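You operate a simulated robot arm through the tools that you are given. There is no shell and no other tool. Be economical: measure what you need, move in short steps, check, and stop when the job is done.

Carry out the task below with a simulated robot arm. There is one attempt and no reset: what you move stays moved.

## Task
Seat the backing board in the picture frame and lock both turn buttons.
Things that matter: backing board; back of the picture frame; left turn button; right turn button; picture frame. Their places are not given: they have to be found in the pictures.

Only the result counts: the job must be done as asked and must still hold three seconds after the hand-in. Knocking over, shifting, dropping, spilling or breaking anything else fails it.

## Robot
A 7-joint arm with a two-finger parallel gripper, fixed in place. Base frame: the origin is at the foot of the arm, x ahead of it, y to its left, z up; the work surface is at about z = 0.8. Lengths are in m, angles in degrees, forces in N, time in s.
With the tool pointing down near the work surface it reaches from about 0.46 to 0.92 m from the base axis. Its first joint turns from -115.0 to 115.0 degrees. Payload 3.91 kg.
The tool frame sits at the grasp point between the pads (the TCP): z along the fingers, y along the line on which they close. The tips reach 0.03 m beyond it. Largest opening 0.11 m; finger width 0.02, thickness 0.01; the body of the gripper, 0.048 by 0.112 m, starts 0.055 m behind the TCP.
Orientation is that of the tool frame in the base frame, as a unit quaternion [w, x, y, z]. With the fingers straight down and closing along the base's y, the tool's x points along the base's -x, its y along +y and its z along -z.

## Interface
- The arm moves only by the tool nudge_tool. Its argument "increments" is a list of rows, each an object of numbers (a shift or turn left out is 0, a gripper value left out holds the last): "dx", "dy", "dz": the shift along the base's x, y, z in m; "rx", "ry", "rz": the turn, a rotation vector about the base's x, y, z in degrees. In form: [{"dx": .., "dy": .., "dz": .., "rx": .., "ry": .., "rz": ..}, ...]. A call has 1 to 8 rows; each row is the pose to reach, as a shift and turn from the pose commanded when the call began. "jaw" is the finger opening in m, from 0 to 0.11, set as the call begins (left out, the last holds). Rows are played at 5 a second. More than 0.05 m and 8.6 degrees between two rows, or a gripper value outside its range, and nothing of the call is played. A pose out of reach is approached as far as the arm can. The call stops where the force on the tool passes 40 N (or 10 N more than at its start, if that is more) or the arm is blocked; 0.2 s more then pass. Each finger travels about 0.153 m/s and halts on what it meets, pressing with about 25 N; the grip force reading is that of the motor and also rises with nothing between the fingers. The clock runs only during rows and for 0.2 s after the last one: add rows that repeat a pose to give the fingers time. It gives the time, the measured TCP pose, the force on the tool (base axes), the opening and the grip force at its end, in the units of the frame above (readings bear some noise), and new pictures: "views" is both (left out), scene, wrist or none.
- Cameras (640 x 400 px; columns grow to the right, rows downward): "scene" is fixed at [0.4006, -0.499, 1.5745]; the picture's right is [1.00, -0.05, 0.00], its down [-0.03, -0.61, -0.79] and it looks along [0.04, 0.79, -0.61] (base axes); focal length 314 px, centre (320, 200). "wrist" rides on the gripper at [-0.036, 0, -0.057] in the tool frame; the picture's right is [0.00, -1.00, 0.00], its down [0.97, 0.00, -0.24] and it looks along [0.24, 0.00, 0.97] (tool axes); focal length 218 px, centre (320, 200).
- move_column(by): slides the trunk up (or, below 0, down) by that many m; the arm rides with it, the base frame stays. It gives what a move gives, with no picture.
- locate(camera, pixels): for up to 12 pixels [column, row] of the newest picture of that camera ("zoom" is the newest enlarged one), the place [x, y, z] in the base frame of the surface seen there, good to about 0.002 m. No time passes.
- zoom(camera, box): a new picture of the part [left, top, right, bottom] of that camera's present view, enlarged. No time passes.
- finish_job(): hands the job in; it is judged then, once.

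Go step by step. Measure first, check grasps and placings, and put right what went wrong. The budget is 80 turns and 120 pictures, counting those below and the enlarged ones. Unless the task says otherwise, let go and move clear before handing in, and close with one line.

The tools are called by a JSON object that holds its "name" and its "arguments". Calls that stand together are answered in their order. nudge_tool: Moves the arm, as the interface text tells. Its arguments: {"type":"object","properties":{"increments":{"type":"array","items":{"type":"object","properties":{"dx":{"type":"number"},"dy":{"type":"number"},"dz":{"type":"number"},"rx":{"type":"number"},"ry":{"type":"number"},"rz":{"type":"number"}}}},"jaw":{"type":"number"},"views":{"type":"string","enum":["both","scene","wrist","none"]}},"required":["increments"]} The other tools are called the same way: move_column (by) slides the trunk up or down; locate (camera, pixels) gives the place of the surface under pixels of a picture; zoom (camera, box) takes an enlarged picture of a part of a camera's view; finish_job () hands the job in.

At the start:

```text
clock: 0.0
eef_pos: [0.3327, 0.3464, 1.1173]
orientation: [-0.001, 0.0, 1.0, 0.0]
ft_force: [-0.1, -0.4, 0.1]
width: 0.1101
grasp_force: 0.2
trunk travel left (down, up): [-0.75, 0.24]
```

scene: 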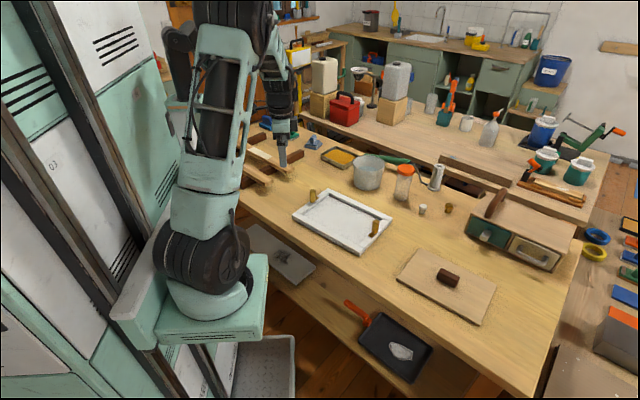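
wrist: 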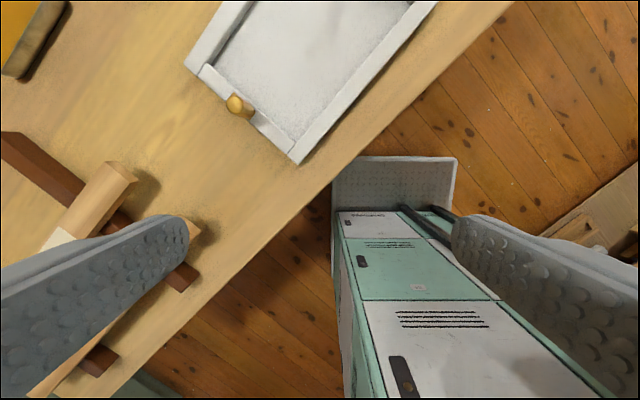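

The scene shows the frame (about 343,220) with turn buttons at (312,195) and (375,228), and the backing board with a dark knob at (447,278). I'll zoom in on both.

{"name": "zoom", "arguments": {"camera": "scene", "box": [280, 170, 410, 265]}}

{"name": "zoom", "arguments": {"camera": "scene", "box": [380, 230, 510, 330]}}

{"name": "locate", "arguments": {"camera": "scene", "pixels": [[396, 279], [416, 249], [496, 283], [481, 325], [447, 272], [447, 281], [438, 276], [458, 281], [425, 270], [460, 300], [400, 310]]}}

{"name": "locate", "arguments": {"camera": "scene", "pixels": [[292, 215], [327, 189], [392, 216], [361, 252], [312, 190], [312, 200], [375, 221], [375, 234], [343, 220], [304, 213], [328, 195], [358, 240]]}}

```text
4.21 times, centred on (345, 218) of scene
```

zoom: 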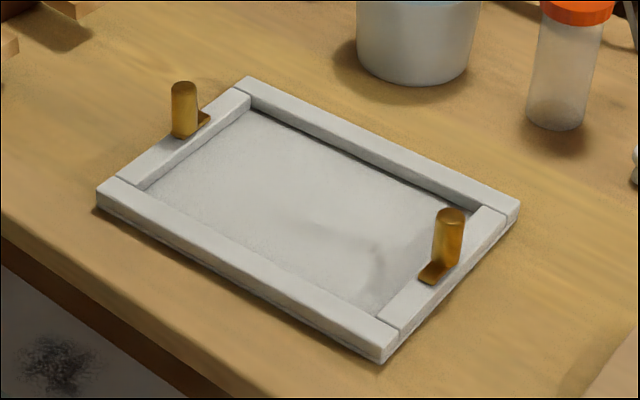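

```text
4.00 times, centred on (445, 280) of scene
```

zoom: 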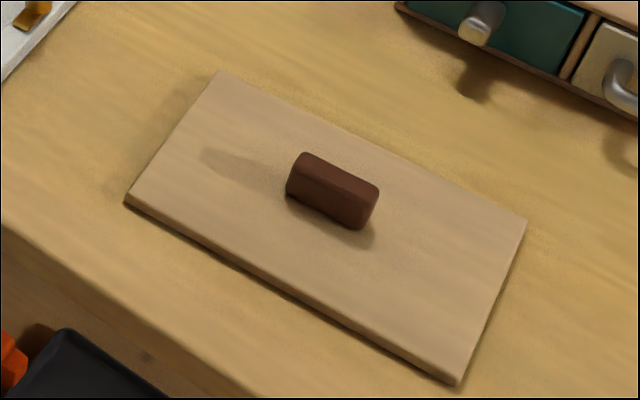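

```text
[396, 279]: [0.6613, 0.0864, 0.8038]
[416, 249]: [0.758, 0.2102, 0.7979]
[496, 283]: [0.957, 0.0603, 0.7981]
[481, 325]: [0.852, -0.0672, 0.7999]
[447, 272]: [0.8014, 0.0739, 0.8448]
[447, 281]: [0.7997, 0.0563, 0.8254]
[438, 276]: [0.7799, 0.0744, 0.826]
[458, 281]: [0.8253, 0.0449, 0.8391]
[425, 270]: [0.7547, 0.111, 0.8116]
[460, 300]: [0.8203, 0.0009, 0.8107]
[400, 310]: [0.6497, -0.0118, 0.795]
```

```text
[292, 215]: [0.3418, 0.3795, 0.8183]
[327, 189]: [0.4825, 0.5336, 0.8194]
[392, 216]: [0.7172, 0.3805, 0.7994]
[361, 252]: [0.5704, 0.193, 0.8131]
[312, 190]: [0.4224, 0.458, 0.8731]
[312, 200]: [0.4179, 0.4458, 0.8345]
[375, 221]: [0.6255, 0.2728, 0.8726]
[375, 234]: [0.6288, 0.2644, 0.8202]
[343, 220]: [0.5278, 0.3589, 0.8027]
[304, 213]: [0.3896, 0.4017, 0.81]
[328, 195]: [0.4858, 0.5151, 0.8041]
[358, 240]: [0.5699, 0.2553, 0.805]
```

The board's top is at about z 0.811 and the frame's floor at about 0.804 with rails at about 0.82. Next I'll take exact corners from the enlarged pictures.

{"name": "locate", "arguments": {"camera": "zoom", "pixels": [[222, 75], [523, 222], [457, 374], [131, 195], [306, 155], [375, 187], [363, 200], [295, 168], [180, 130], [290, 283], [490, 300], [370, 147]]}}

{"name": "zoom", "arguments": {"camera": "scene", "box": [280, 170, 410, 265]}}

```text
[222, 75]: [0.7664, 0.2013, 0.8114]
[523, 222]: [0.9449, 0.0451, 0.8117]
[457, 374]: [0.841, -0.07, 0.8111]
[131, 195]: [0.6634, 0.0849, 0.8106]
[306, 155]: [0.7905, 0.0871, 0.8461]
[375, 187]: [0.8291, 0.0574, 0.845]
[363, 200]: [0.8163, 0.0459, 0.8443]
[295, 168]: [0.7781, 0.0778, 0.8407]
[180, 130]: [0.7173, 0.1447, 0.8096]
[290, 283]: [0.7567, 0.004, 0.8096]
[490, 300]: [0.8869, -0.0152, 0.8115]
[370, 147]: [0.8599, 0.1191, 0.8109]
```

```text
4.21 times, centred on (345, 218) of scene
```

zoom: 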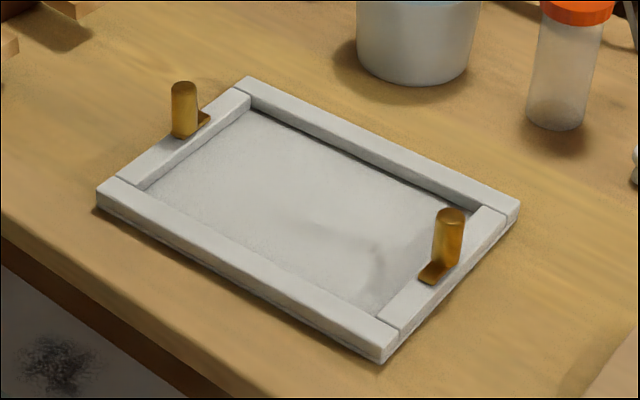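

The board measures about 0.237 x 0.155, with its long axis at about -41°. Now the frame's inner corners, rail tops and buttons.

{"name": "locate", "arguments": {"camera": "zoom", "pixels": [[247, 79], [517, 203], [384, 350], [99, 192], [248, 95], [480, 206], [377, 318], [120, 178], [145, 190], [254, 110], [375, 312], [470, 212]]}}

{"name": "locate", "arguments": {"camera": "zoom", "pixels": [[184, 85], [450, 211], [205, 117], [432, 275], [422, 277], [434, 284], [445, 270], [210, 114], [204, 122], [180, 135], [200, 200], [350, 150]]}}

{"name": "zoom", "arguments": {"camera": "scene", "box": [355, 205, 395, 245]}}

{"name": "zoom", "arguments": {"camera": "scene", "box": [295, 180, 335, 215]}}

```text
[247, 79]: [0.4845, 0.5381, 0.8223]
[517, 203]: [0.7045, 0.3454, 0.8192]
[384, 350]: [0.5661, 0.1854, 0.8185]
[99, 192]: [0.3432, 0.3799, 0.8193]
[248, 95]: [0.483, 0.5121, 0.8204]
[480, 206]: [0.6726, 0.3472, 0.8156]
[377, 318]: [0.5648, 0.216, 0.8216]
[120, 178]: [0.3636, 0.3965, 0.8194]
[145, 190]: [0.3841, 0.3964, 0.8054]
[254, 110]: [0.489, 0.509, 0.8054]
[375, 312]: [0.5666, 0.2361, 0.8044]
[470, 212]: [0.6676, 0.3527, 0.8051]
```

```text
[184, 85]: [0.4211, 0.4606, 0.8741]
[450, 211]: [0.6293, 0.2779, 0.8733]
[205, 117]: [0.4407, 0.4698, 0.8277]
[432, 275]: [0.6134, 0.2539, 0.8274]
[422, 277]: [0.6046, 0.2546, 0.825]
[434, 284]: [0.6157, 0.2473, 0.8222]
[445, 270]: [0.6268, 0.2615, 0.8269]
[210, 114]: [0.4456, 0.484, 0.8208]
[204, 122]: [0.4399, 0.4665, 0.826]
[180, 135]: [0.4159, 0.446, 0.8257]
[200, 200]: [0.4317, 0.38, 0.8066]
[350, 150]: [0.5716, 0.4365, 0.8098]
```

```text
10.00 times, centred on (375, 225) of scene
```

zoom: 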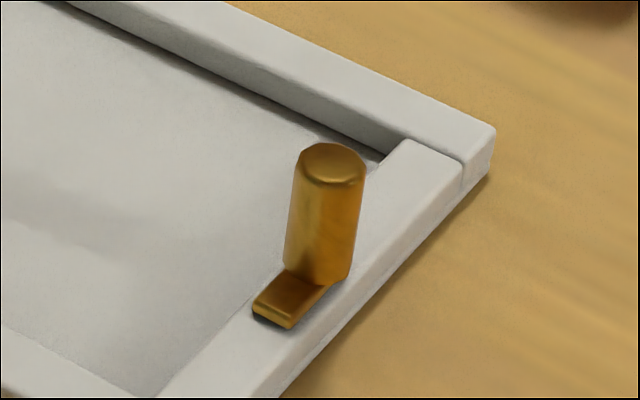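

```text
11.43 times, centred on (315, 198) of scene
```

zoom: 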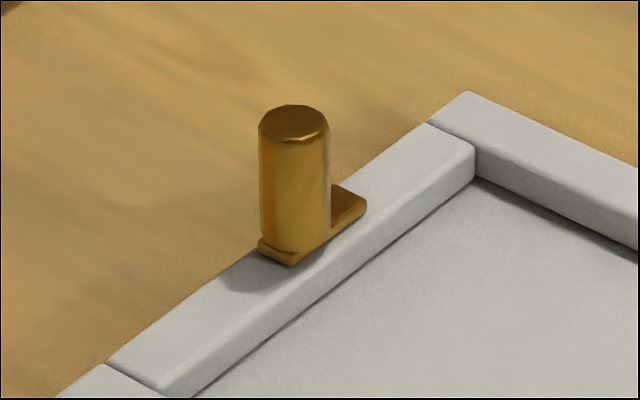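

Frame centre is about (0.5245, 0.362), long axis -41.3°, and recess about 0.244 x 0.162. The board's centre and its handle are at about (0.804, 0.066), so clearance is roughly 3 mm a side. Moving toward the handle and turning -41.3°.

{"name": "nudge_tool", "arguments": {"increments": [{"dx": 0.039, "dy": -0.023, "dz": -0.008, "rz": -5.16}, {"dx": 0.078, "dy": -0.046, "dz": -0.016, "rz": -10.3}, {"dx": 0.117, "dy": -0.07, "dz": -0.024, "rz": -15.5}, {"dx": 0.156, "dy": -0.093, "dz": -0.032, "rz": -20.6}, {"dx": 0.195, "dy": -0.116, "dz": -0.04, "rz": -25.8}, {"dx": 0.234, "dy": -0.14, "dz": -0.048, "rz": -31}, {"dx": 0.273, "dy": -0.163, "dz": -0.056, "rz": -36.1}, {"dx": 0.312, "dy": -0.187, "dz": -0.064, "rz": -41.3}], "jaw": 0.08, "views": "none"}}

{"name": "nudge_tool", "arguments": {"increments": [{"dx": 0.04, "dy": -0.024, "dz": -0.01}, {"dx": 0.08, "dy": -0.047, "dz": -0.02}, {"dx": 0.12, "dy": -0.07, "dz": -0.03}, {"dx": 0.159, "dy": -0.0934, "dz": -0.05}, {"dx": 0.159, "dy": -0.0934, "dz": -0.09}, {"dx": 0.159, "dy": -0.0934, "dz": -0.103}, {"dx": 0.159, "dy": -0.0934, "dz": -0.103}]}}

```text
clock: 1.8
eef_pos: [0.6445, 0.162, 1.0524]
orientation: [0.001, 0.352, 0.936, 0.001]
ft_force: [0.0, 0.7, -1.1]
width: 0.0798
grasp_force: 0.0
trunk travel left (down, up): [-0.75, 0.24]
```

```text
clock: 3.4
eef_pos: [0.8048, 0.0679, 0.9522]
orientation: [0.001, 0.352, 0.936, 0.0]
ft_force: [0.1, -0.1, 1.0]
width: 0.0803
grasp_force: 0.1
trunk travel left (down, up): [-0.75, 0.24]
```

scene: 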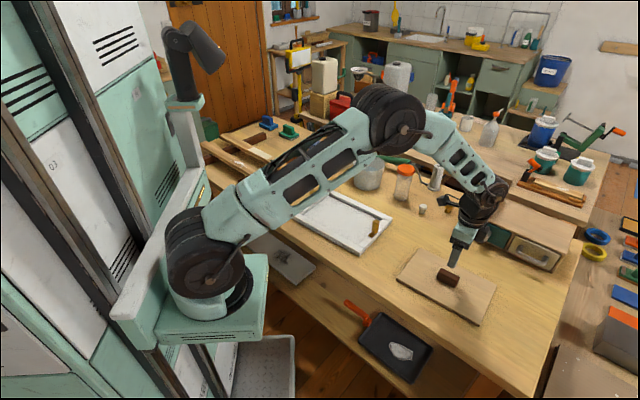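
wrist: 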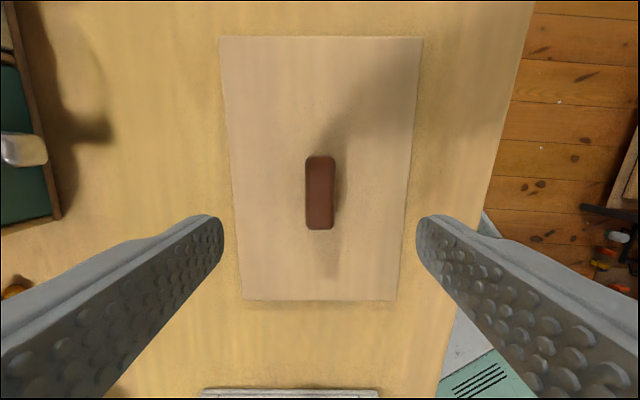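

The handle at wrist (319,193) lines up with the jaws. I'll measure the handle and board corners from this closer view.

{"name": "locate", "arguments": {"camera": "wrist", "pixels": [[308, 160], [332, 160], [332, 226], [308, 226], [320, 193], [222, 39], [420, 39], [395, 298], [243, 297]]}}

```text
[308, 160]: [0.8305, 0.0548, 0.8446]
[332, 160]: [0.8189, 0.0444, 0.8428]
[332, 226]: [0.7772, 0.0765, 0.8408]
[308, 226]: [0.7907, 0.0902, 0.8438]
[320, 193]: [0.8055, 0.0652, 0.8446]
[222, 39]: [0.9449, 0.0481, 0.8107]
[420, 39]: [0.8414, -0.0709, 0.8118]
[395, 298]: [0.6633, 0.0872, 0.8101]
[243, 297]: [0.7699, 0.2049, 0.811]
```

The handle centre (0.8043, 0.0665) is within 1.5 mm of the TCP. Descending to z 0.846 and closing.

{"name": "nudge_tool", "arguments": {"increments": [{"dx": -0.0004, "dy": -0.001, "dz": -0.04}, {"dx": -0.0004, "dy": -0.001, "dz": -0.08}, {"dx": -0.0004, "dy": -0.001, "dz": -0.1055}, {"dx": -0.0004, "dy": -0.001, "dz": -0.1055}], "views": "none"}}

{"name": "nudge_tool", "arguments": {"increments": [{}, {}, {}, {}], "jaw": 0.0, "views": "none"}}

{"name": "nudge_tool", "arguments": {"increments": [{"dz": 0.03}, {"dz": 0.07}, {"dz": 0.1}, {"dz": 0.1}]}}

```text
clock: 4.4
eef_pos: [0.8047, 0.0665, 0.8467]
orientation: [0.001, 0.353, 0.936, 0.0]
ft_force: [0.1, 0.2, 0.0]
width: 0.0801
grasp_force: 0.0
trunk travel left (down, up): [-0.75, 0.24]
```

```text
clock: 5.4
eef_pos: [0.8042, 0.0659, 0.847]
orientation: [0.0, 0.354, 0.935, 0.0]
ft_force: [0.2, 0.1, -0.6]
width: 0.0237
grasp_force: 25.0
trunk travel left (down, up): [-0.75, 0.24]
```

```text
clock: 6.4
eef_pos: [0.8025, 0.0651, 0.9462]
orientation: [0.0, 0.353, 0.936, 0.0]
ft_force: [0.2, 0.1, 0.3]
width: 0.0
grasp_force: 25.1
trunk travel left (down, up): [-0.75, 0.24]
```

scene: 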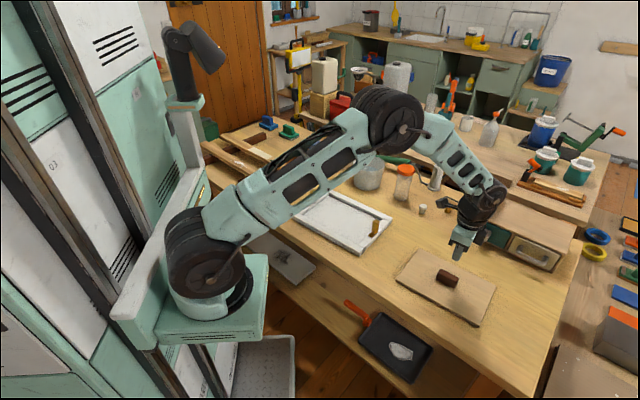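
wrist: 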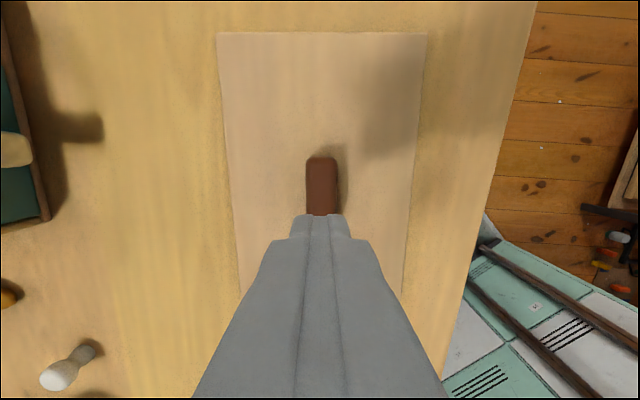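

The fingers closed on 0.0237 m but slipped off the handle, which stayed on the table. I'll look closely at the handle's shape and check whether the board shifted.

{"name": "zoom", "arguments": {"camera": "scene", "box": [427, 260, 467, 295]}}

{"name": "nudge_tool", "arguments": {"increments": [{}, {}, {}], "jaw": 0.08, "views": "wrist"}}

```text
11.43 times, centred on (447, 278) of scene
```

zoom: 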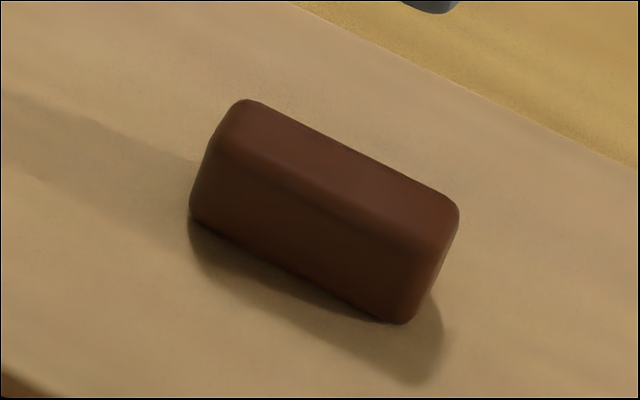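

```text
clock: 7.2
eef_pos: [0.8025, 0.0641, 0.9453]
orientation: [-0.001, 0.352, 0.936, 0.0]
ft_force: [-0.5, 0.2, 0.6]
width: 0.0799
grasp_force: 0.1
trunk travel left (down, up): [-0.75, 0.24]
```

wrist: 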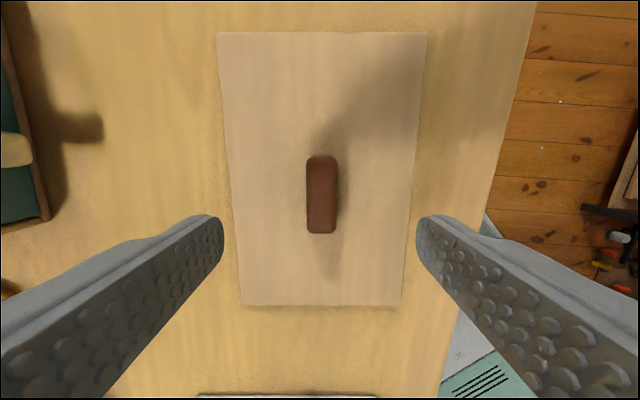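

The handle walls look straight, so I'll grasp deeper (tips just above the board) and lift slowly. First I'm confirming where the board is now.

{"name": "locate", "arguments": {"camera": "wrist", "pixels": [[309, 160], [333, 160], [333, 230], [310, 230], [321, 193], [219, 35], [425, 36], [400, 303], [243, 302]]}}

{"name": "nudge_tool", "arguments": {"increments": [{"dx": 0.002, "dy": 0.0015, "dz": -0.04}, {"dx": 0.002, "dy": 0.0015, "dz": -0.08}, {"dx": 0.002, "dy": 0.0015, "dz": -0.1}, {"dx": 0.002, "dy": 0.0015, "dz": -0.1035}, {"dx": 0.002, "dy": 0.0015, "dz": -0.1035}], "views": "scene"}}

```text
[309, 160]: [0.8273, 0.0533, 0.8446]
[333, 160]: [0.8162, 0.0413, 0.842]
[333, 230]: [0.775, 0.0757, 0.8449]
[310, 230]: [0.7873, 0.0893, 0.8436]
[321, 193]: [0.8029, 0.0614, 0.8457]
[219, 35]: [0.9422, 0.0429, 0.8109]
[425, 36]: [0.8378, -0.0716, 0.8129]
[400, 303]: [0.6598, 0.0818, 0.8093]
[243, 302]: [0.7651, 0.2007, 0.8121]
```

```text
clock: 8.4
eef_pos: [0.8052, 0.0667, 0.8422]
orientation: [0.0, 0.352, 0.936, -0.001]
ft_force: [-2.1, -0.9, 7.4]
width: 0.0807
grasp_force: 0.0
trunk travel left (down, up): [-0.75, 0.24]
```

scene: 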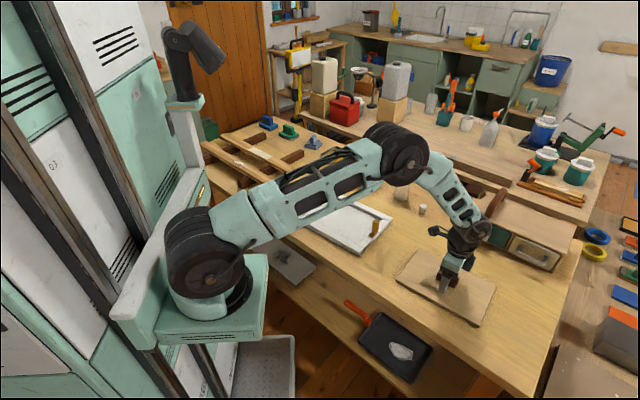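

The tips touch the board lightly (7 N). I'll back off 1.5 mm, close, and lift slowly.

{"name": "nudge_tool", "arguments": {"increments": [{"dx": -0.003, "dy": -0.002, "dz": 0.002}, {"dx": -0.003, "dy": -0.002, "dz": 0.002}], "views": "none"}}

{"name": "nudge_tool", "arguments": {"increments": [{}, {}, {}, {}, {}, {}], "jaw": 0.0, "views": "none"}}

{"name": "nudge_tool", "arguments": {"increments": [{"dz": 0.001}, {"dz": 0.002}, {"dz": 0.004}, {"dz": 0.006}, {"dz": 0.008}, {"dz": 0.01}]}}

```text
clock: 9.0
eef_pos: [0.8036, 0.0649, 0.8428]
orientation: [0.0, 0.353, 0.936, 0.0]
ft_force: [0.2, 0.0, 0.0]
width: 0.0799
grasp_force: 0.1
trunk travel left (down, up): [-0.75, 0.24]
```

```text
clock: 10.4
eef_pos: [0.8024, 0.0653, 0.8423]
orientation: [0.001, 0.353, 0.936, 0.0]
ft_force: [-0.7, -0.3, 0.3]
width: 0.0237
grasp_force: 25.4
trunk travel left (down, up): [-0.75, 0.24]
```

```text
clock: 11.8
eef_pos: [0.8021, 0.0657, 0.8537]
orientation: [0.0, 0.353, 0.936, 0.0]
ft_force: [0.2, 0.6, -0.9]
width: 0.0235
grasp_force: 25.3
trunk travel left (down, up): [-0.75, 0.24]
```

scene: 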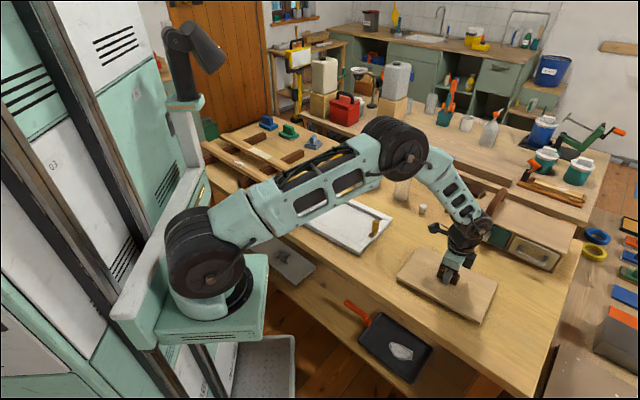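
wrist: 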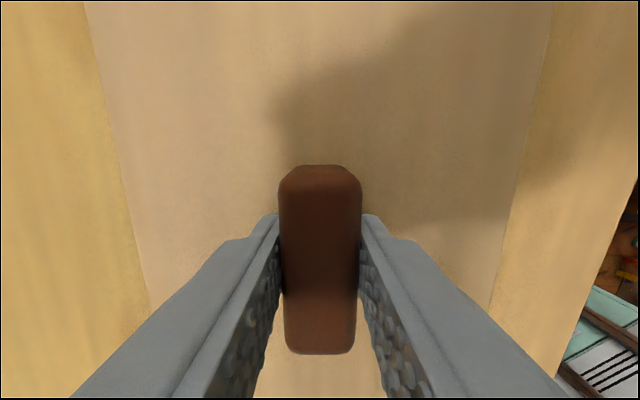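

Width still reads 0.0235, but the force shows almost no load, so I'll check whether the board lifted.

{"name": "locate", "arguments": {"camera": "wrist", "pixels": [[320, 190], [200, 150], [440, 100], [320, 60]]}}

{"name": "locate", "arguments": {"camera": "scene", "pixels": [[425, 270], [460, 302], [479, 318], [418, 255]]}}

{"name": "zoom", "arguments": {"camera": "scene", "box": [427, 250, 477, 300]}}

```text
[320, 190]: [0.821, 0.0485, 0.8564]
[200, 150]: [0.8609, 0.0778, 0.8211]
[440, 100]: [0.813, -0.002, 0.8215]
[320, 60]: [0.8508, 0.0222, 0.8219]
```

```text
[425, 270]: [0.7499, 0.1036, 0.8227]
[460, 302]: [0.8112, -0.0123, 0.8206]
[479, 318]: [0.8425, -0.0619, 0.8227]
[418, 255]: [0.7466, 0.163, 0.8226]
```

```text
8.00 times, centred on (452, 275) of scene
```

zoom: 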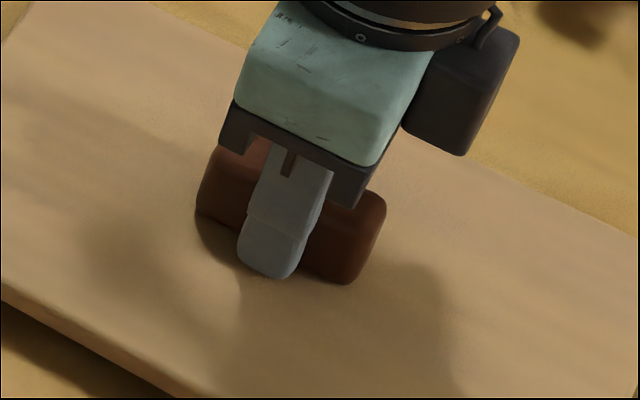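

The board has lifted level: its top is at 0.822, up 11 mm. I'll keep lifting gently to clear the 0.873 posts.

{"name": "nudge_tool", "arguments": {"increments": [{"dz": 0.003}, {"dz": 0.009}, {"dz": 0.018}, {"dz": 0.028}, {"dz": 0.038}, {"dz": 0.045}, {"dz": 0.048}, {"dz": 0.049}], "views": "none"}}

{"name": "nudge_tool", "arguments": {"increments": [{"dz": 0.003}, {"dz": 0.009}, {"dz": 0.018}, {"dz": 0.028}, {"dz": 0.038}, {"dz": 0.045}, {"dz": 0.048}, {"dz": 0.049}]}}

```text
clock: 13.6
eef_pos: [0.8026, 0.0656, 0.9016]
orientation: [-0.001, 0.352, 0.936, -0.001]
ft_force: [0.2, 0.6, -0.4]
width: 0.0234
grasp_force: 25.0
trunk travel left (down, up): [-0.75, 0.24]
```

```text
clock: 15.4
eef_pos: [0.8032, 0.0648, 0.9519]
orientation: [0.0, 0.353, 0.936, 0.0]
ft_force: [-1.3, -0.9, -0.6]
width: 0.0232
grasp_force: 25.6
trunk travel left (down, up): [-0.75, 0.24]
```

scene: 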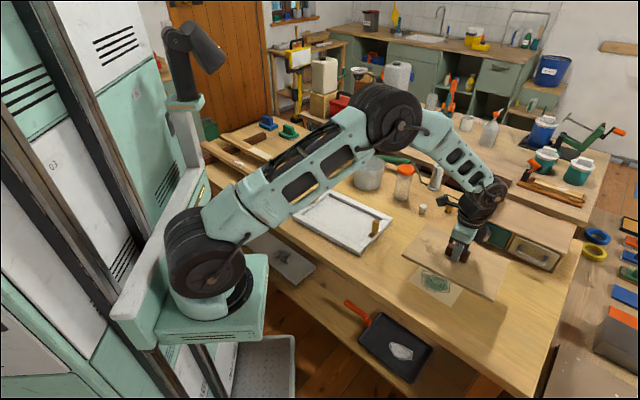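
wrist: 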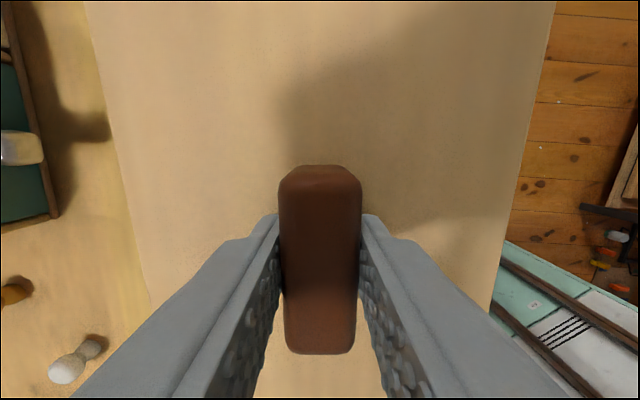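

The grip is steady. A print shows on the table where the board lay (435,283). I'll measure the board in hand.

{"name": "zoom", "arguments": {"camera": "scene", "box": [385, 215, 525, 315]}}

```text
4.00 times, centred on (455, 265) of scene
```

zoom: 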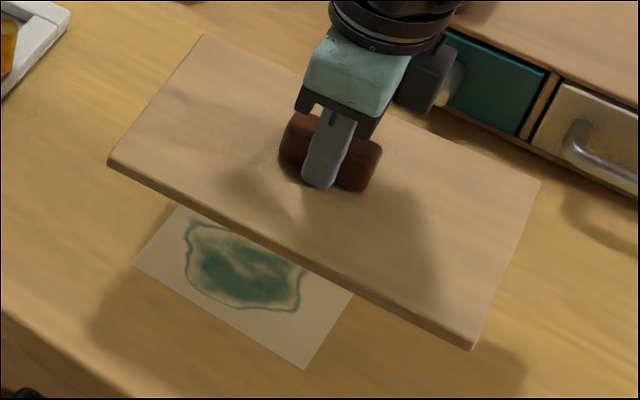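

{"name": "locate", "arguments": {"camera": "zoom", "pixels": [[203, 37], [538, 183], [472, 344], [111, 158], [140, 262], [305, 365]]}}

```text
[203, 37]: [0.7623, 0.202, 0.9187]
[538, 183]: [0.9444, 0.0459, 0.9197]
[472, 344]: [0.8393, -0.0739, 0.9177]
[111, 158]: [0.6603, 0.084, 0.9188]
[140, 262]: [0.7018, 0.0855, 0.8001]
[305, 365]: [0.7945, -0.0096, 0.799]
```

Board centre is (0.8016, 0.0645) and its angle about -41.0°, so the TCP offset is about (+1.4, +0.5) mm. I'll refine the recess edges with close-ups before carrying.

{"name": "zoom", "arguments": {"camera": "scene", "box": [288, 183, 348, 223]}}

{"name": "locate", "arguments": {"camera": "zoom", "pixels": [[320, 200]]}}

{"name": "zoom", "arguments": {"camera": "scene", "box": [340, 208, 400, 256]}}

```text
10.00 times, centred on (318, 203) of scene
```

zoom: 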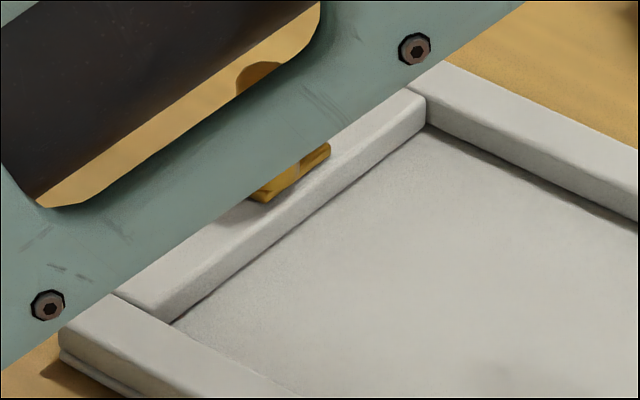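

```text
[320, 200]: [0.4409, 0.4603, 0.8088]
```

```text
8.33 times, centred on (370, 232) of scene
```

zoom: 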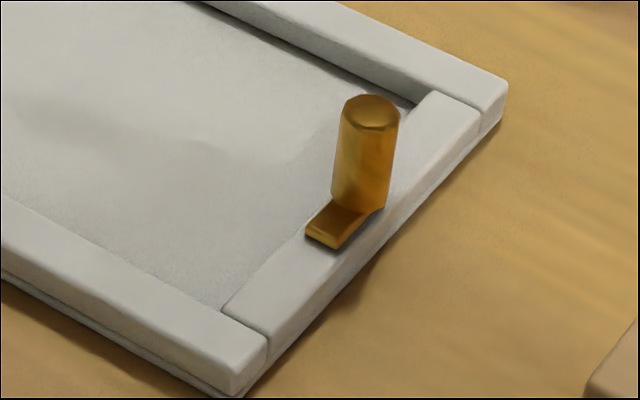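

{"name": "locate", "arguments": {"camera": "zoom", "pixels": [[505, 80], [240, 392], [268, 340], [225, 304], [478, 107], [437, 95], [412, 108], [215, 303], [300, 60], [120, 255], [265, 262], [480, 130]]}}

{"name": "zoom", "arguments": {"camera": "scene", "box": [288, 183, 348, 223]}}

{"name": "locate", "arguments": {"camera": "zoom", "pixels": [[442, 64], [62, 328], [115, 297], [160, 316], [172, 324], [424, 92], [410, 92], [427, 125], [300, 212], [290, 225], [550, 185], [565, 150]]}}

```text
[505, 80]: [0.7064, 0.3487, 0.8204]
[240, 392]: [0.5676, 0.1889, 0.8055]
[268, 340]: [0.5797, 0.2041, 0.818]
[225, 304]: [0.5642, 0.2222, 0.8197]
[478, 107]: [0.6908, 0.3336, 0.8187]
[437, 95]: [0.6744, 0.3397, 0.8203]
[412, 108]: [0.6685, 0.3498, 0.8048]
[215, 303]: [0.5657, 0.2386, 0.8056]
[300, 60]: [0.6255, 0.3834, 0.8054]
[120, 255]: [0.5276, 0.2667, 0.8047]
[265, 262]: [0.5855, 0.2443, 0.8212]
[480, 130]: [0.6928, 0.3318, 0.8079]
```

```text
10.00 times, centred on (318, 203) of scene
```

zoom: 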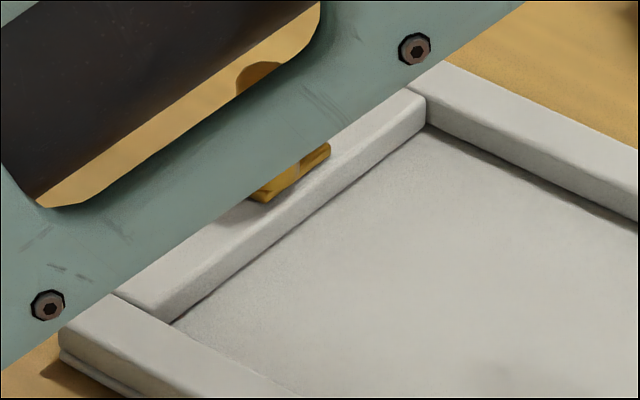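

```text
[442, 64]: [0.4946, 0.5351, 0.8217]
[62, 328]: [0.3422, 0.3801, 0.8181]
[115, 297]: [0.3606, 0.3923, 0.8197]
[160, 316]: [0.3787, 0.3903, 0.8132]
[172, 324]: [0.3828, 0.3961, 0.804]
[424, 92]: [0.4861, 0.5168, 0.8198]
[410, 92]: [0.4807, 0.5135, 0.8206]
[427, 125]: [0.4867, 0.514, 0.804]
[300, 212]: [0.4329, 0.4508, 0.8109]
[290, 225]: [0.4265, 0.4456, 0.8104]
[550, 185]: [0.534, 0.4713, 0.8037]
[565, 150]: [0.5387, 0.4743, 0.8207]
```

Recess centre comes out at about (0.5245, 0.3645), with 4–5 mm clearance a side. Carrying the board over in smooth ramps at the current height.

{"name": "nudge_tool", "arguments": {"increments": [{"dx": -0.003, "dy": 0.003}, {"dx": -0.011, "dy": 0.012}, {"dx": -0.025, "dy": 0.027}, {"dx": -0.044, "dy": 0.048}, {"dx": -0.066, "dy": 0.072}, {"dx": -0.085, "dy": 0.092}, {"dx": -0.096, "dy": 0.104}, {"dx": -0.1, "dy": 0.108}], "views": "none"}}

{"name": "nudge_tool", "arguments": {"increments": [{"dx": -0.003, "dy": 0.003}, {"dx": -0.011, "dy": 0.012}, {"dx": -0.025, "dy": 0.027}, {"dx": -0.044, "dy": 0.048}, {"dx": -0.066, "dy": 0.072}, {"dx": -0.085, "dy": 0.092}, {"dx": -0.096, "dy": 0.104}, {"dx": -0.1, "dy": 0.108}], "views": "none"}}

{"name": "nudge_tool", "arguments": {"increments": [{"dx": -0.003, "dy": 0.003}, {"dx": -0.01, "dy": 0.011}, {"dx": -0.022, "dy": 0.024}, {"dx": -0.038, "dy": 0.042}, {"dx": -0.054, "dy": 0.059}, {"dx": -0.067, "dy": 0.073}, {"dx": -0.075, "dy": 0.082}, {"dx": -0.0773, "dy": 0.084}]}}

```text
clock: 17.2
eef_pos: [0.7037, 0.1727, 0.9524]
orientation: [0.0, 0.353, 0.936, 0.0]
ft_force: [0.4, -0.4, -1.0]
width: 0.0237
grasp_force: 25.3
trunk travel left (down, up): [-0.75, 0.24]
```

```text
clock: 19.0
eef_pos: [0.6025, 0.2822, 0.9514]
orientation: [0.001, 0.353, 0.936, 0.0]
ft_force: [0.6, -0.3, -2.3]
width: 0.0234
grasp_force: 25.0
trunk travel left (down, up): [-0.75, 0.24]
```

```text
clock: 20.8
eef_pos: [0.5254, 0.3664, 0.9503]
orientation: [0.0, 0.352, 0.936, 0.0]
ft_force: [0.1, -0.1, -0.7]
width: 0.0236
grasp_force: 24.9
trunk travel left (down, up): [-0.75, 0.24]
```

scene: 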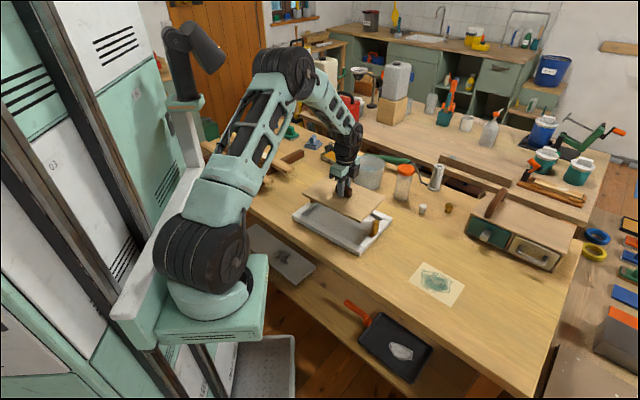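
wrist: 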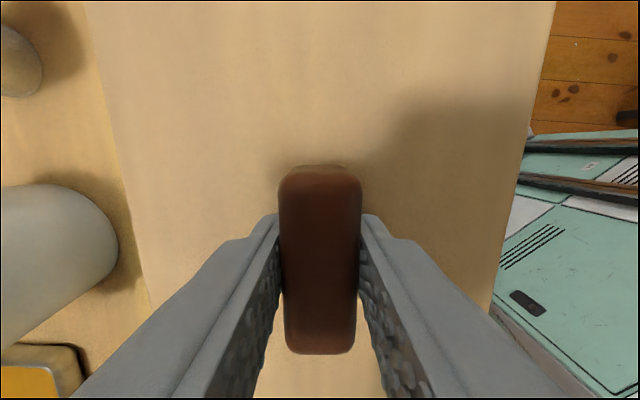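

The board is over the frame and the grip is unchanged. I'll measure board against frame before lowering.

{"name": "zoom", "arguments": {"camera": "scene", "box": [285, 175, 405, 260]}}

```text
4.71 times, centred on (345, 218) of scene
```

zoom: 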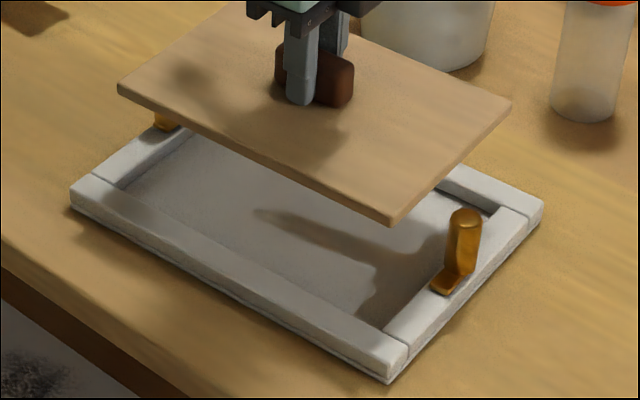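

{"name": "locate", "arguments": {"camera": "zoom", "pixels": [[509, 103], [391, 218], [121, 83], [73, 192], [388, 372], [541, 208], [384, 334], [404, 349], [92, 175], [464, 212]]}}

```text
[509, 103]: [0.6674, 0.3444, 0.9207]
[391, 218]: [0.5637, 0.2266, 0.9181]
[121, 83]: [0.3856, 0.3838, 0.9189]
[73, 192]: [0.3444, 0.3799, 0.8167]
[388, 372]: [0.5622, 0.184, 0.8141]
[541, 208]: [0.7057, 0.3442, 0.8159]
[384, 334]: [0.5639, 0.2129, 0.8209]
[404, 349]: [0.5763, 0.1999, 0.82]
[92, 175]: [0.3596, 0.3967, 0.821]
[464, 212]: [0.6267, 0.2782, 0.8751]
```

Board centre is (0.5265, 0.3641) against the frame's (0.5247, 0.363), a 2 mm correction. Lowering until the board's bottom is just above the rails.

{"name": "nudge_tool", "arguments": {"increments": [{"dx": -0.0005, "dz": -0.003}, {"dx": -0.001, "dy": -0.0005, "dz": -0.012}, {"dx": -0.0016, "dy": -0.001, "dz": -0.027}, {"dx": -0.0016, "dy": -0.001, "dz": -0.045}, {"dx": -0.0016, "dy": -0.001, "dz": -0.061}, {"dx": -0.0016, "dy": -0.001, "dz": -0.072}, {"dx": -0.0016, "dy": -0.001, "dz": -0.078}, {"dx": -0.0016, "dy": -0.001, "dz": -0.08}], "views": "scene"}}

{"name": "zoom", "arguments": {"camera": "scene", "box": [285, 175, 405, 260]}}

```text
clock: 22.6
eef_pos: [0.5235, 0.3625, 0.8712]
orientation: [0.0, 0.353, 0.936, 0.001]
ft_force: [0.1, -0.2, -0.4]
width: 0.0236
grasp_force: 25.1
trunk travel left (down, up): [-0.75, 0.24]
```

scene: 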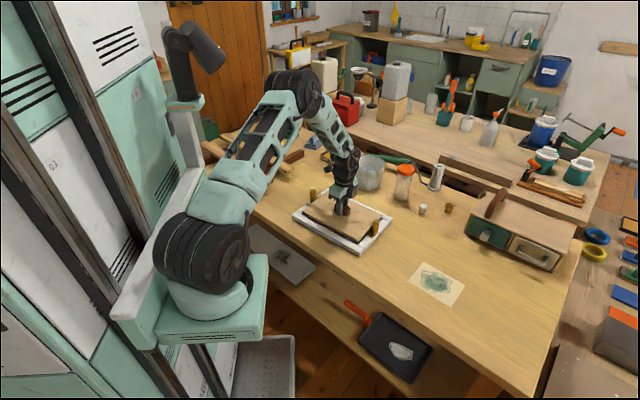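

```text
4.71 times, centred on (345, 218) of scene
```

zoom: 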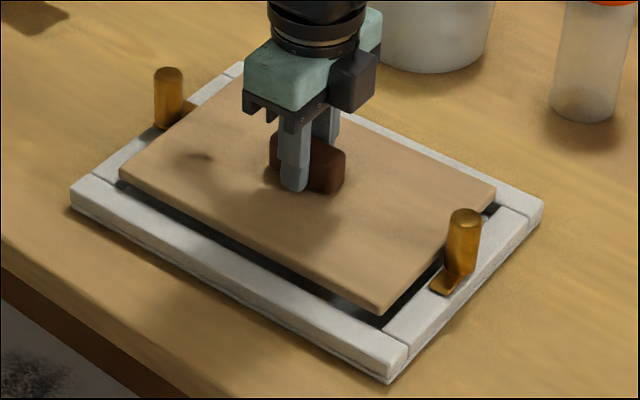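

The board is centred over the recess. Lowering slowly into contact with the floor.

{"name": "nudge_tool", "arguments": {"increments": [{"dz": -0.003}, {"dz": -0.007}, {"dz": -0.011}, {"dz": -0.015}, {"dz": -0.019}, {"dz": -0.022}, {"dz": -0.0235}, {"dz": -0.0235}], "views": "scene"}}

{"name": "zoom", "arguments": {"camera": "scene", "box": [285, 175, 405, 260]}}

```text
clock: 24.4
eef_pos: [0.5246, 0.3644, 0.8497]
orientation: [0.001, 0.353, 0.936, 0.0]
ft_force: [0.4, -2.8, 14.0]
width: 0.0235
grasp_force: 24.8
trunk travel left (down, up): [-0.75, 0.24]
```

scene: 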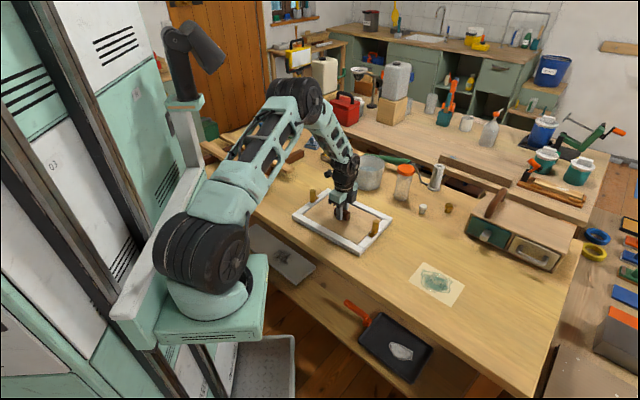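

```text
4.71 times, centred on (345, 218) of scene
```

zoom: 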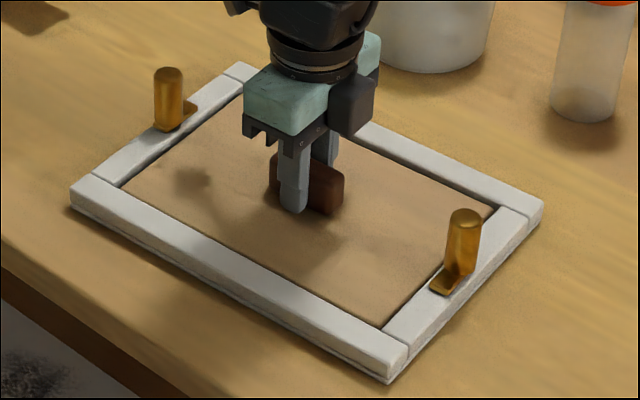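

The board sits in the recess with 14 N contact. I'll check its level, then release and rise.

{"name": "locate", "arguments": {"camera": "zoom", "pixels": [[140, 185], [230, 115], [380, 315], [480, 210], [300, 250]]}}

{"name": "nudge_tool", "arguments": {"increments": [{"dz": 0.001}, {"dz": 0.001}, {"dz": 0.001}], "jaw": 0.08, "views": "none"}}

{"name": "nudge_tool", "arguments": {"increments": [{"dz": 0.03}, {"dz": 0.07}, {"dz": 0.11}, {"dz": 0.11}]}}

```text
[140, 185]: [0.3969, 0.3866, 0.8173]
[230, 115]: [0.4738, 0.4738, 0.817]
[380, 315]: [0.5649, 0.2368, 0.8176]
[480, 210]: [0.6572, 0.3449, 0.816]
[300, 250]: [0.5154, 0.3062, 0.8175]
```

```text
clock: 25.2
eef_pos: [0.5241, 0.3651, 0.8484]
orientation: [0.0, 0.353, 0.936, 0.001]
ft_force: [-0.2, -0.3, -1.1]
width: 0.0799
grasp_force: 0.0
trunk travel left (down, up): [-0.75, 0.24]
```

```text
clock: 26.2
eef_pos: [0.5231, 0.3656, 0.9607]
orientation: [0.001, 0.352, 0.936, -0.001]
ft_force: [0.8, -0.2, -0.5]
width: 0.0801
grasp_force: 0.0
trunk travel left (down, up): [-0.75, 0.24]
```

scene: 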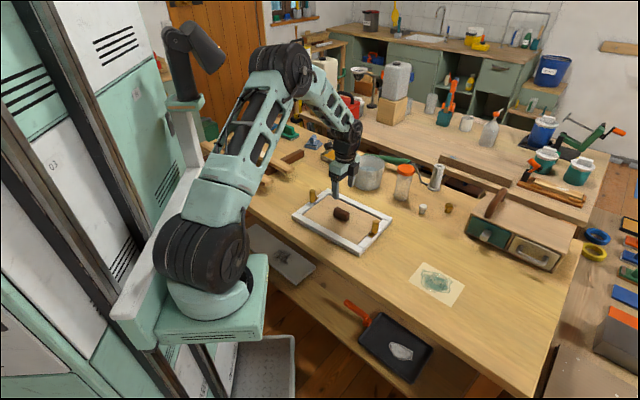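
wrist: 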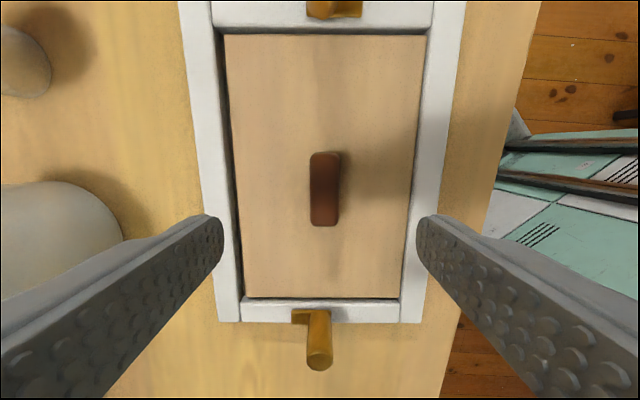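

The board is seated flat with its top at 0.817, below the 0.82 rails. Next I'll locate both posts from the wrist view.

{"name": "locate", "arguments": {"camera": "wrist", "pixels": [[319, 361], [308, 361], [331, 361], [319, 352], [299, 317], [295, 312], [308, 312], [320, 312], [330, 312], [319, 335], [322, 9], [350, 12]]}}

{"name": "zoom", "arguments": {"camera": "wrist", "box": [270, 290, 370, 380]}}

{"name": "zoom", "arguments": {"camera": "scene", "box": [285, 175, 405, 260]}}

```text
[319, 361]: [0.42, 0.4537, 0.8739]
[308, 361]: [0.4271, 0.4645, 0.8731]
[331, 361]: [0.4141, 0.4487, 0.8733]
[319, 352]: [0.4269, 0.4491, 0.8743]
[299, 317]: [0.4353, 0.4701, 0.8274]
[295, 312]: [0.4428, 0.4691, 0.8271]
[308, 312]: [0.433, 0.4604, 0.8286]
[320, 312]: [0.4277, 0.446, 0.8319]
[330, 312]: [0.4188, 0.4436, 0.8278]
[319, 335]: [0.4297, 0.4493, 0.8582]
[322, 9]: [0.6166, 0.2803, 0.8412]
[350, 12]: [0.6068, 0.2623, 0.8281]
```

```text
4.44 times, centred on (320, 335) of wrist
```

zoom: 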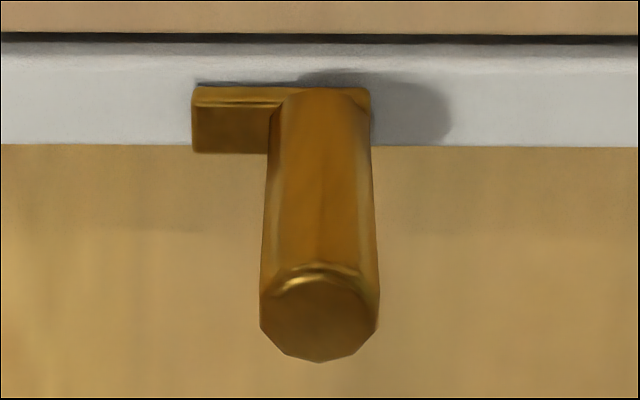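

```text
4.71 times, centred on (345, 218) of scene
```

zoom: 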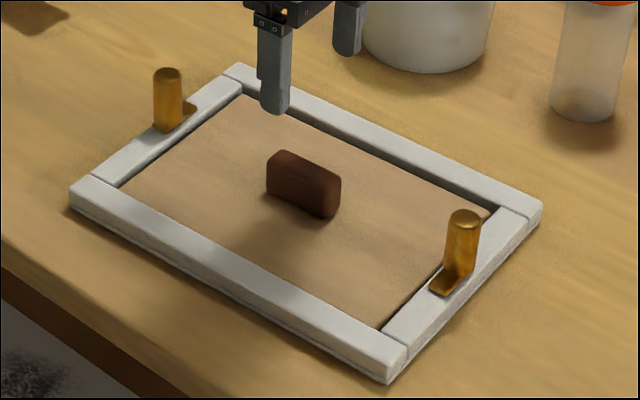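

Left post axis is at about (0.421, 0.455) with its tab pointing to +v; the right one is at about (0.626, 0.2735). Both tabs need -90°, so I'll pre-turn +90° while moving over the left post.

{"name": "nudge_tool", "arguments": {"increments": [{"dx": -0.015, "dy": 0.013, "rz": 8.2}, {"dx": -0.03, "dy": 0.027, "rz": 16.4}, {"dx": -0.045, "dy": 0.04, "rz": 24.6}, {"dx": -0.06, "dy": 0.053, "rz": 32.8}, {"dx": -0.075, "dy": 0.067, "rz": 41}, {"dx": -0.09, "dy": 0.08, "rz": 49.2}, {"dx": -0.1026, "dy": 0.0915, "rz": 57.4}, {"dx": -0.1026, "dy": 0.0915, "rz": 65}], "jaw": 0.06, "views": "none"}}

{"name": "nudge_tool", "arguments": {"increments": [{"rz": 8}, {"rz": 16}, {"rz": 24}, {"rz": 25}, {"rz": 25}]}}

```text
clock: 28.0
eef_pos: [0.4212, 0.4552, 0.9606]
orientation: [0.001, -0.207, 0.978, 0.0]
ft_force: [0.0, -0.6, 0.2]
width: 0.0596
grasp_force: 0.1
trunk travel left (down, up): [-0.75, 0.24]
```

```text
clock: 29.2
eef_pos: [0.4216, 0.456, 0.9578]
orientation: [0.0, -0.413, 0.911, 0.0]
ft_force: [0.1, -0.1, -1.3]
width: 0.0601
grasp_force: 0.1
trunk travel left (down, up): [-0.75, 0.24]
```

scene: 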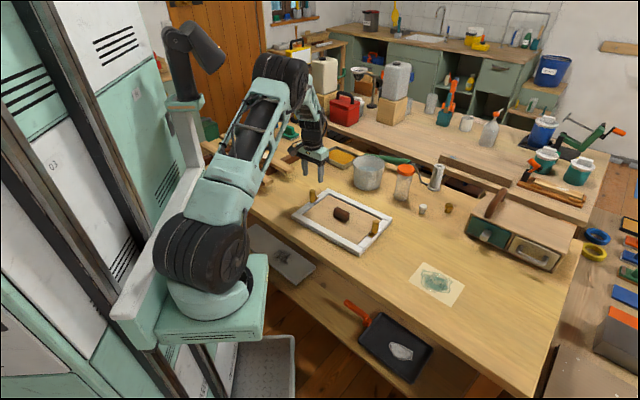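
wrist: 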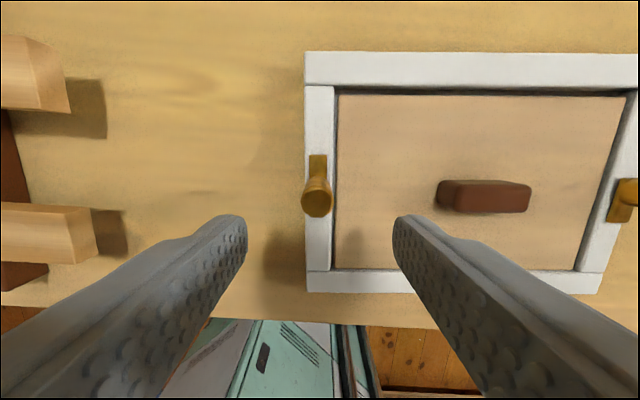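

The post top at (317,203) lies between the fingers. Checking its place, then descending to z 0.865.

{"name": "locate", "arguments": {"camera": "wrist", "pixels": [[317, 204], [305, 204], [329, 204], [317, 214], [317, 158], [318, 170]]}}

{"name": "nudge_tool", "arguments": {"increments": [{"dz": -0.04}, {"dz": -0.075}, {"dz": -0.094}, {"dz": -0.094}], "views": "wrist"}}

```text
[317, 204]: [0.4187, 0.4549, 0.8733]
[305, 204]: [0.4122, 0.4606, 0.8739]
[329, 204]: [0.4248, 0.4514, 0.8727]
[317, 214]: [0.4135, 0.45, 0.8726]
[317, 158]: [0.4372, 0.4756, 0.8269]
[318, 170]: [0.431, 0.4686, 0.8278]
```

```text
clock: 30.2
eef_pos: [0.421, 0.4561, 0.8653]
orientation: [0.001, -0.413, 0.911, 0.0]
ft_force: [0.0, -0.7, 0.3]
width: 0.0597
grasp_force: 0.1
trunk travel left (down, up): [-0.75, 0.24]
```

wrist: 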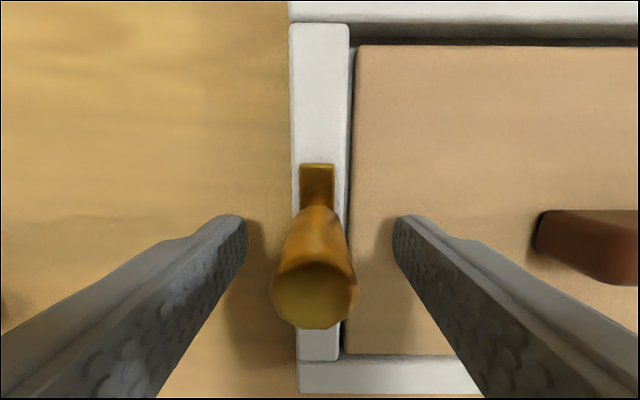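

The post is centred between the fingers. Closing, then turning -90° about the vertical.

{"name": "nudge_tool", "arguments": {"increments": [{"dx": -0.0007, "dy": -0.0007}, {"dx": -0.0007, "dy": -0.0007}, {"dx": -0.0007, "dy": -0.0007}, {"dx": -0.0007, "dy": -0.0007}], "jaw": 0.0, "views": "none"}}

{"name": "nudge_tool", "arguments": {"increments": [{"rz": -4}, {"rz": -9}, {"rz": -14}, {"rz": -19}, {"rz": -24}, {"rz": -28}, {"rz": -30}, {"rz": -30}]}}

```text
clock: 31.2
eef_pos: [0.4208, 0.4554, 0.8651]
orientation: [0.0, -0.413, 0.911, 0.0]
ft_force: [0.4, 0.4, 0.2]
width: 0.0229
grasp_force: 25.2
trunk travel left (down, up): [-0.75, 0.24]
```

```text
clock: 33.0
eef_pos: [0.4201, 0.4552, 0.8655]
orientation: [0.001, -0.162, 0.987, 0.001]
ft_force: [0.9, 0.2, -0.3]
width: 0.0227
grasp_force: 24.7
trunk travel left (down, up): [-0.75, 0.24]
```

scene: 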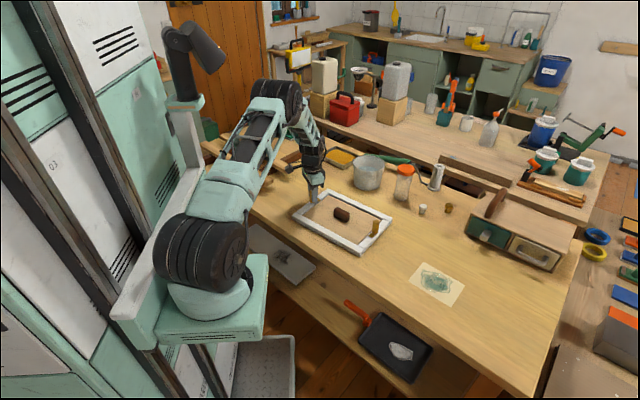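
wrist: 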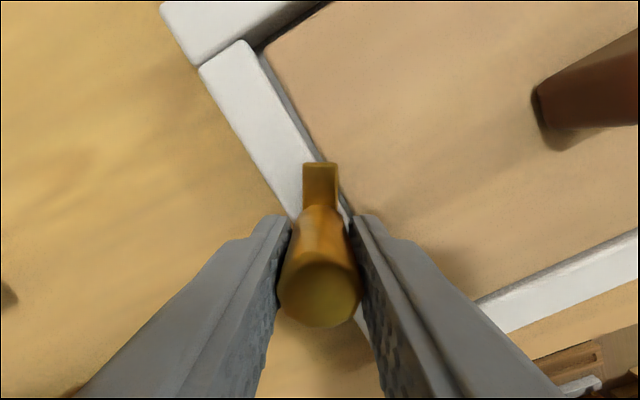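

The tab turns with the gripper and nothing else moved. Continuing the remaining -60°.

{"name": "nudge_tool", "arguments": {"increments": [{"rz": -4}, {"rz": -9}, {"rz": -14}, {"rz": -19}, {"rz": -24}, {"rz": -28}, {"rz": -30}, {"rz": -30}], "views": "none"}}

{"name": "nudge_tool", "arguments": {"increments": [{"rz": -4}, {"rz": -9}, {"rz": -14}, {"rz": -19}, {"rz": -24}, {"rz": -28}, {"rz": -30}, {"rz": -30}]}}

```text
clock: 34.8
eef_pos: [0.4192, 0.4556, 0.8656]
orientation: [-0.001, 0.098, 0.995, 0.0]
ft_force: [1.9, 0.9, 5.1]
width: 0.023
grasp_force: 24.6
trunk travel left (down, up): [-0.75, 0.24]
```

```text
clock: 36.6
eef_pos: [0.4193, 0.4546, 0.8648]
orientation: [0.0, 0.353, 0.936, 0.0]
ft_force: [-2.5, -0.7, 4.4]
width: 0.0229
grasp_force: 24.8
trunk travel left (down, up): [-0.75, 0.24]
```

scene: 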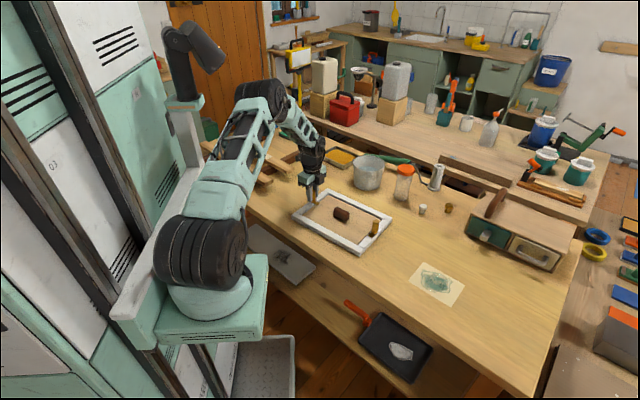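
wrist: 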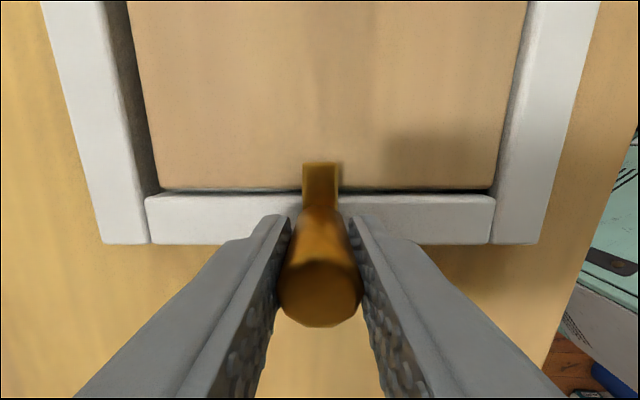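

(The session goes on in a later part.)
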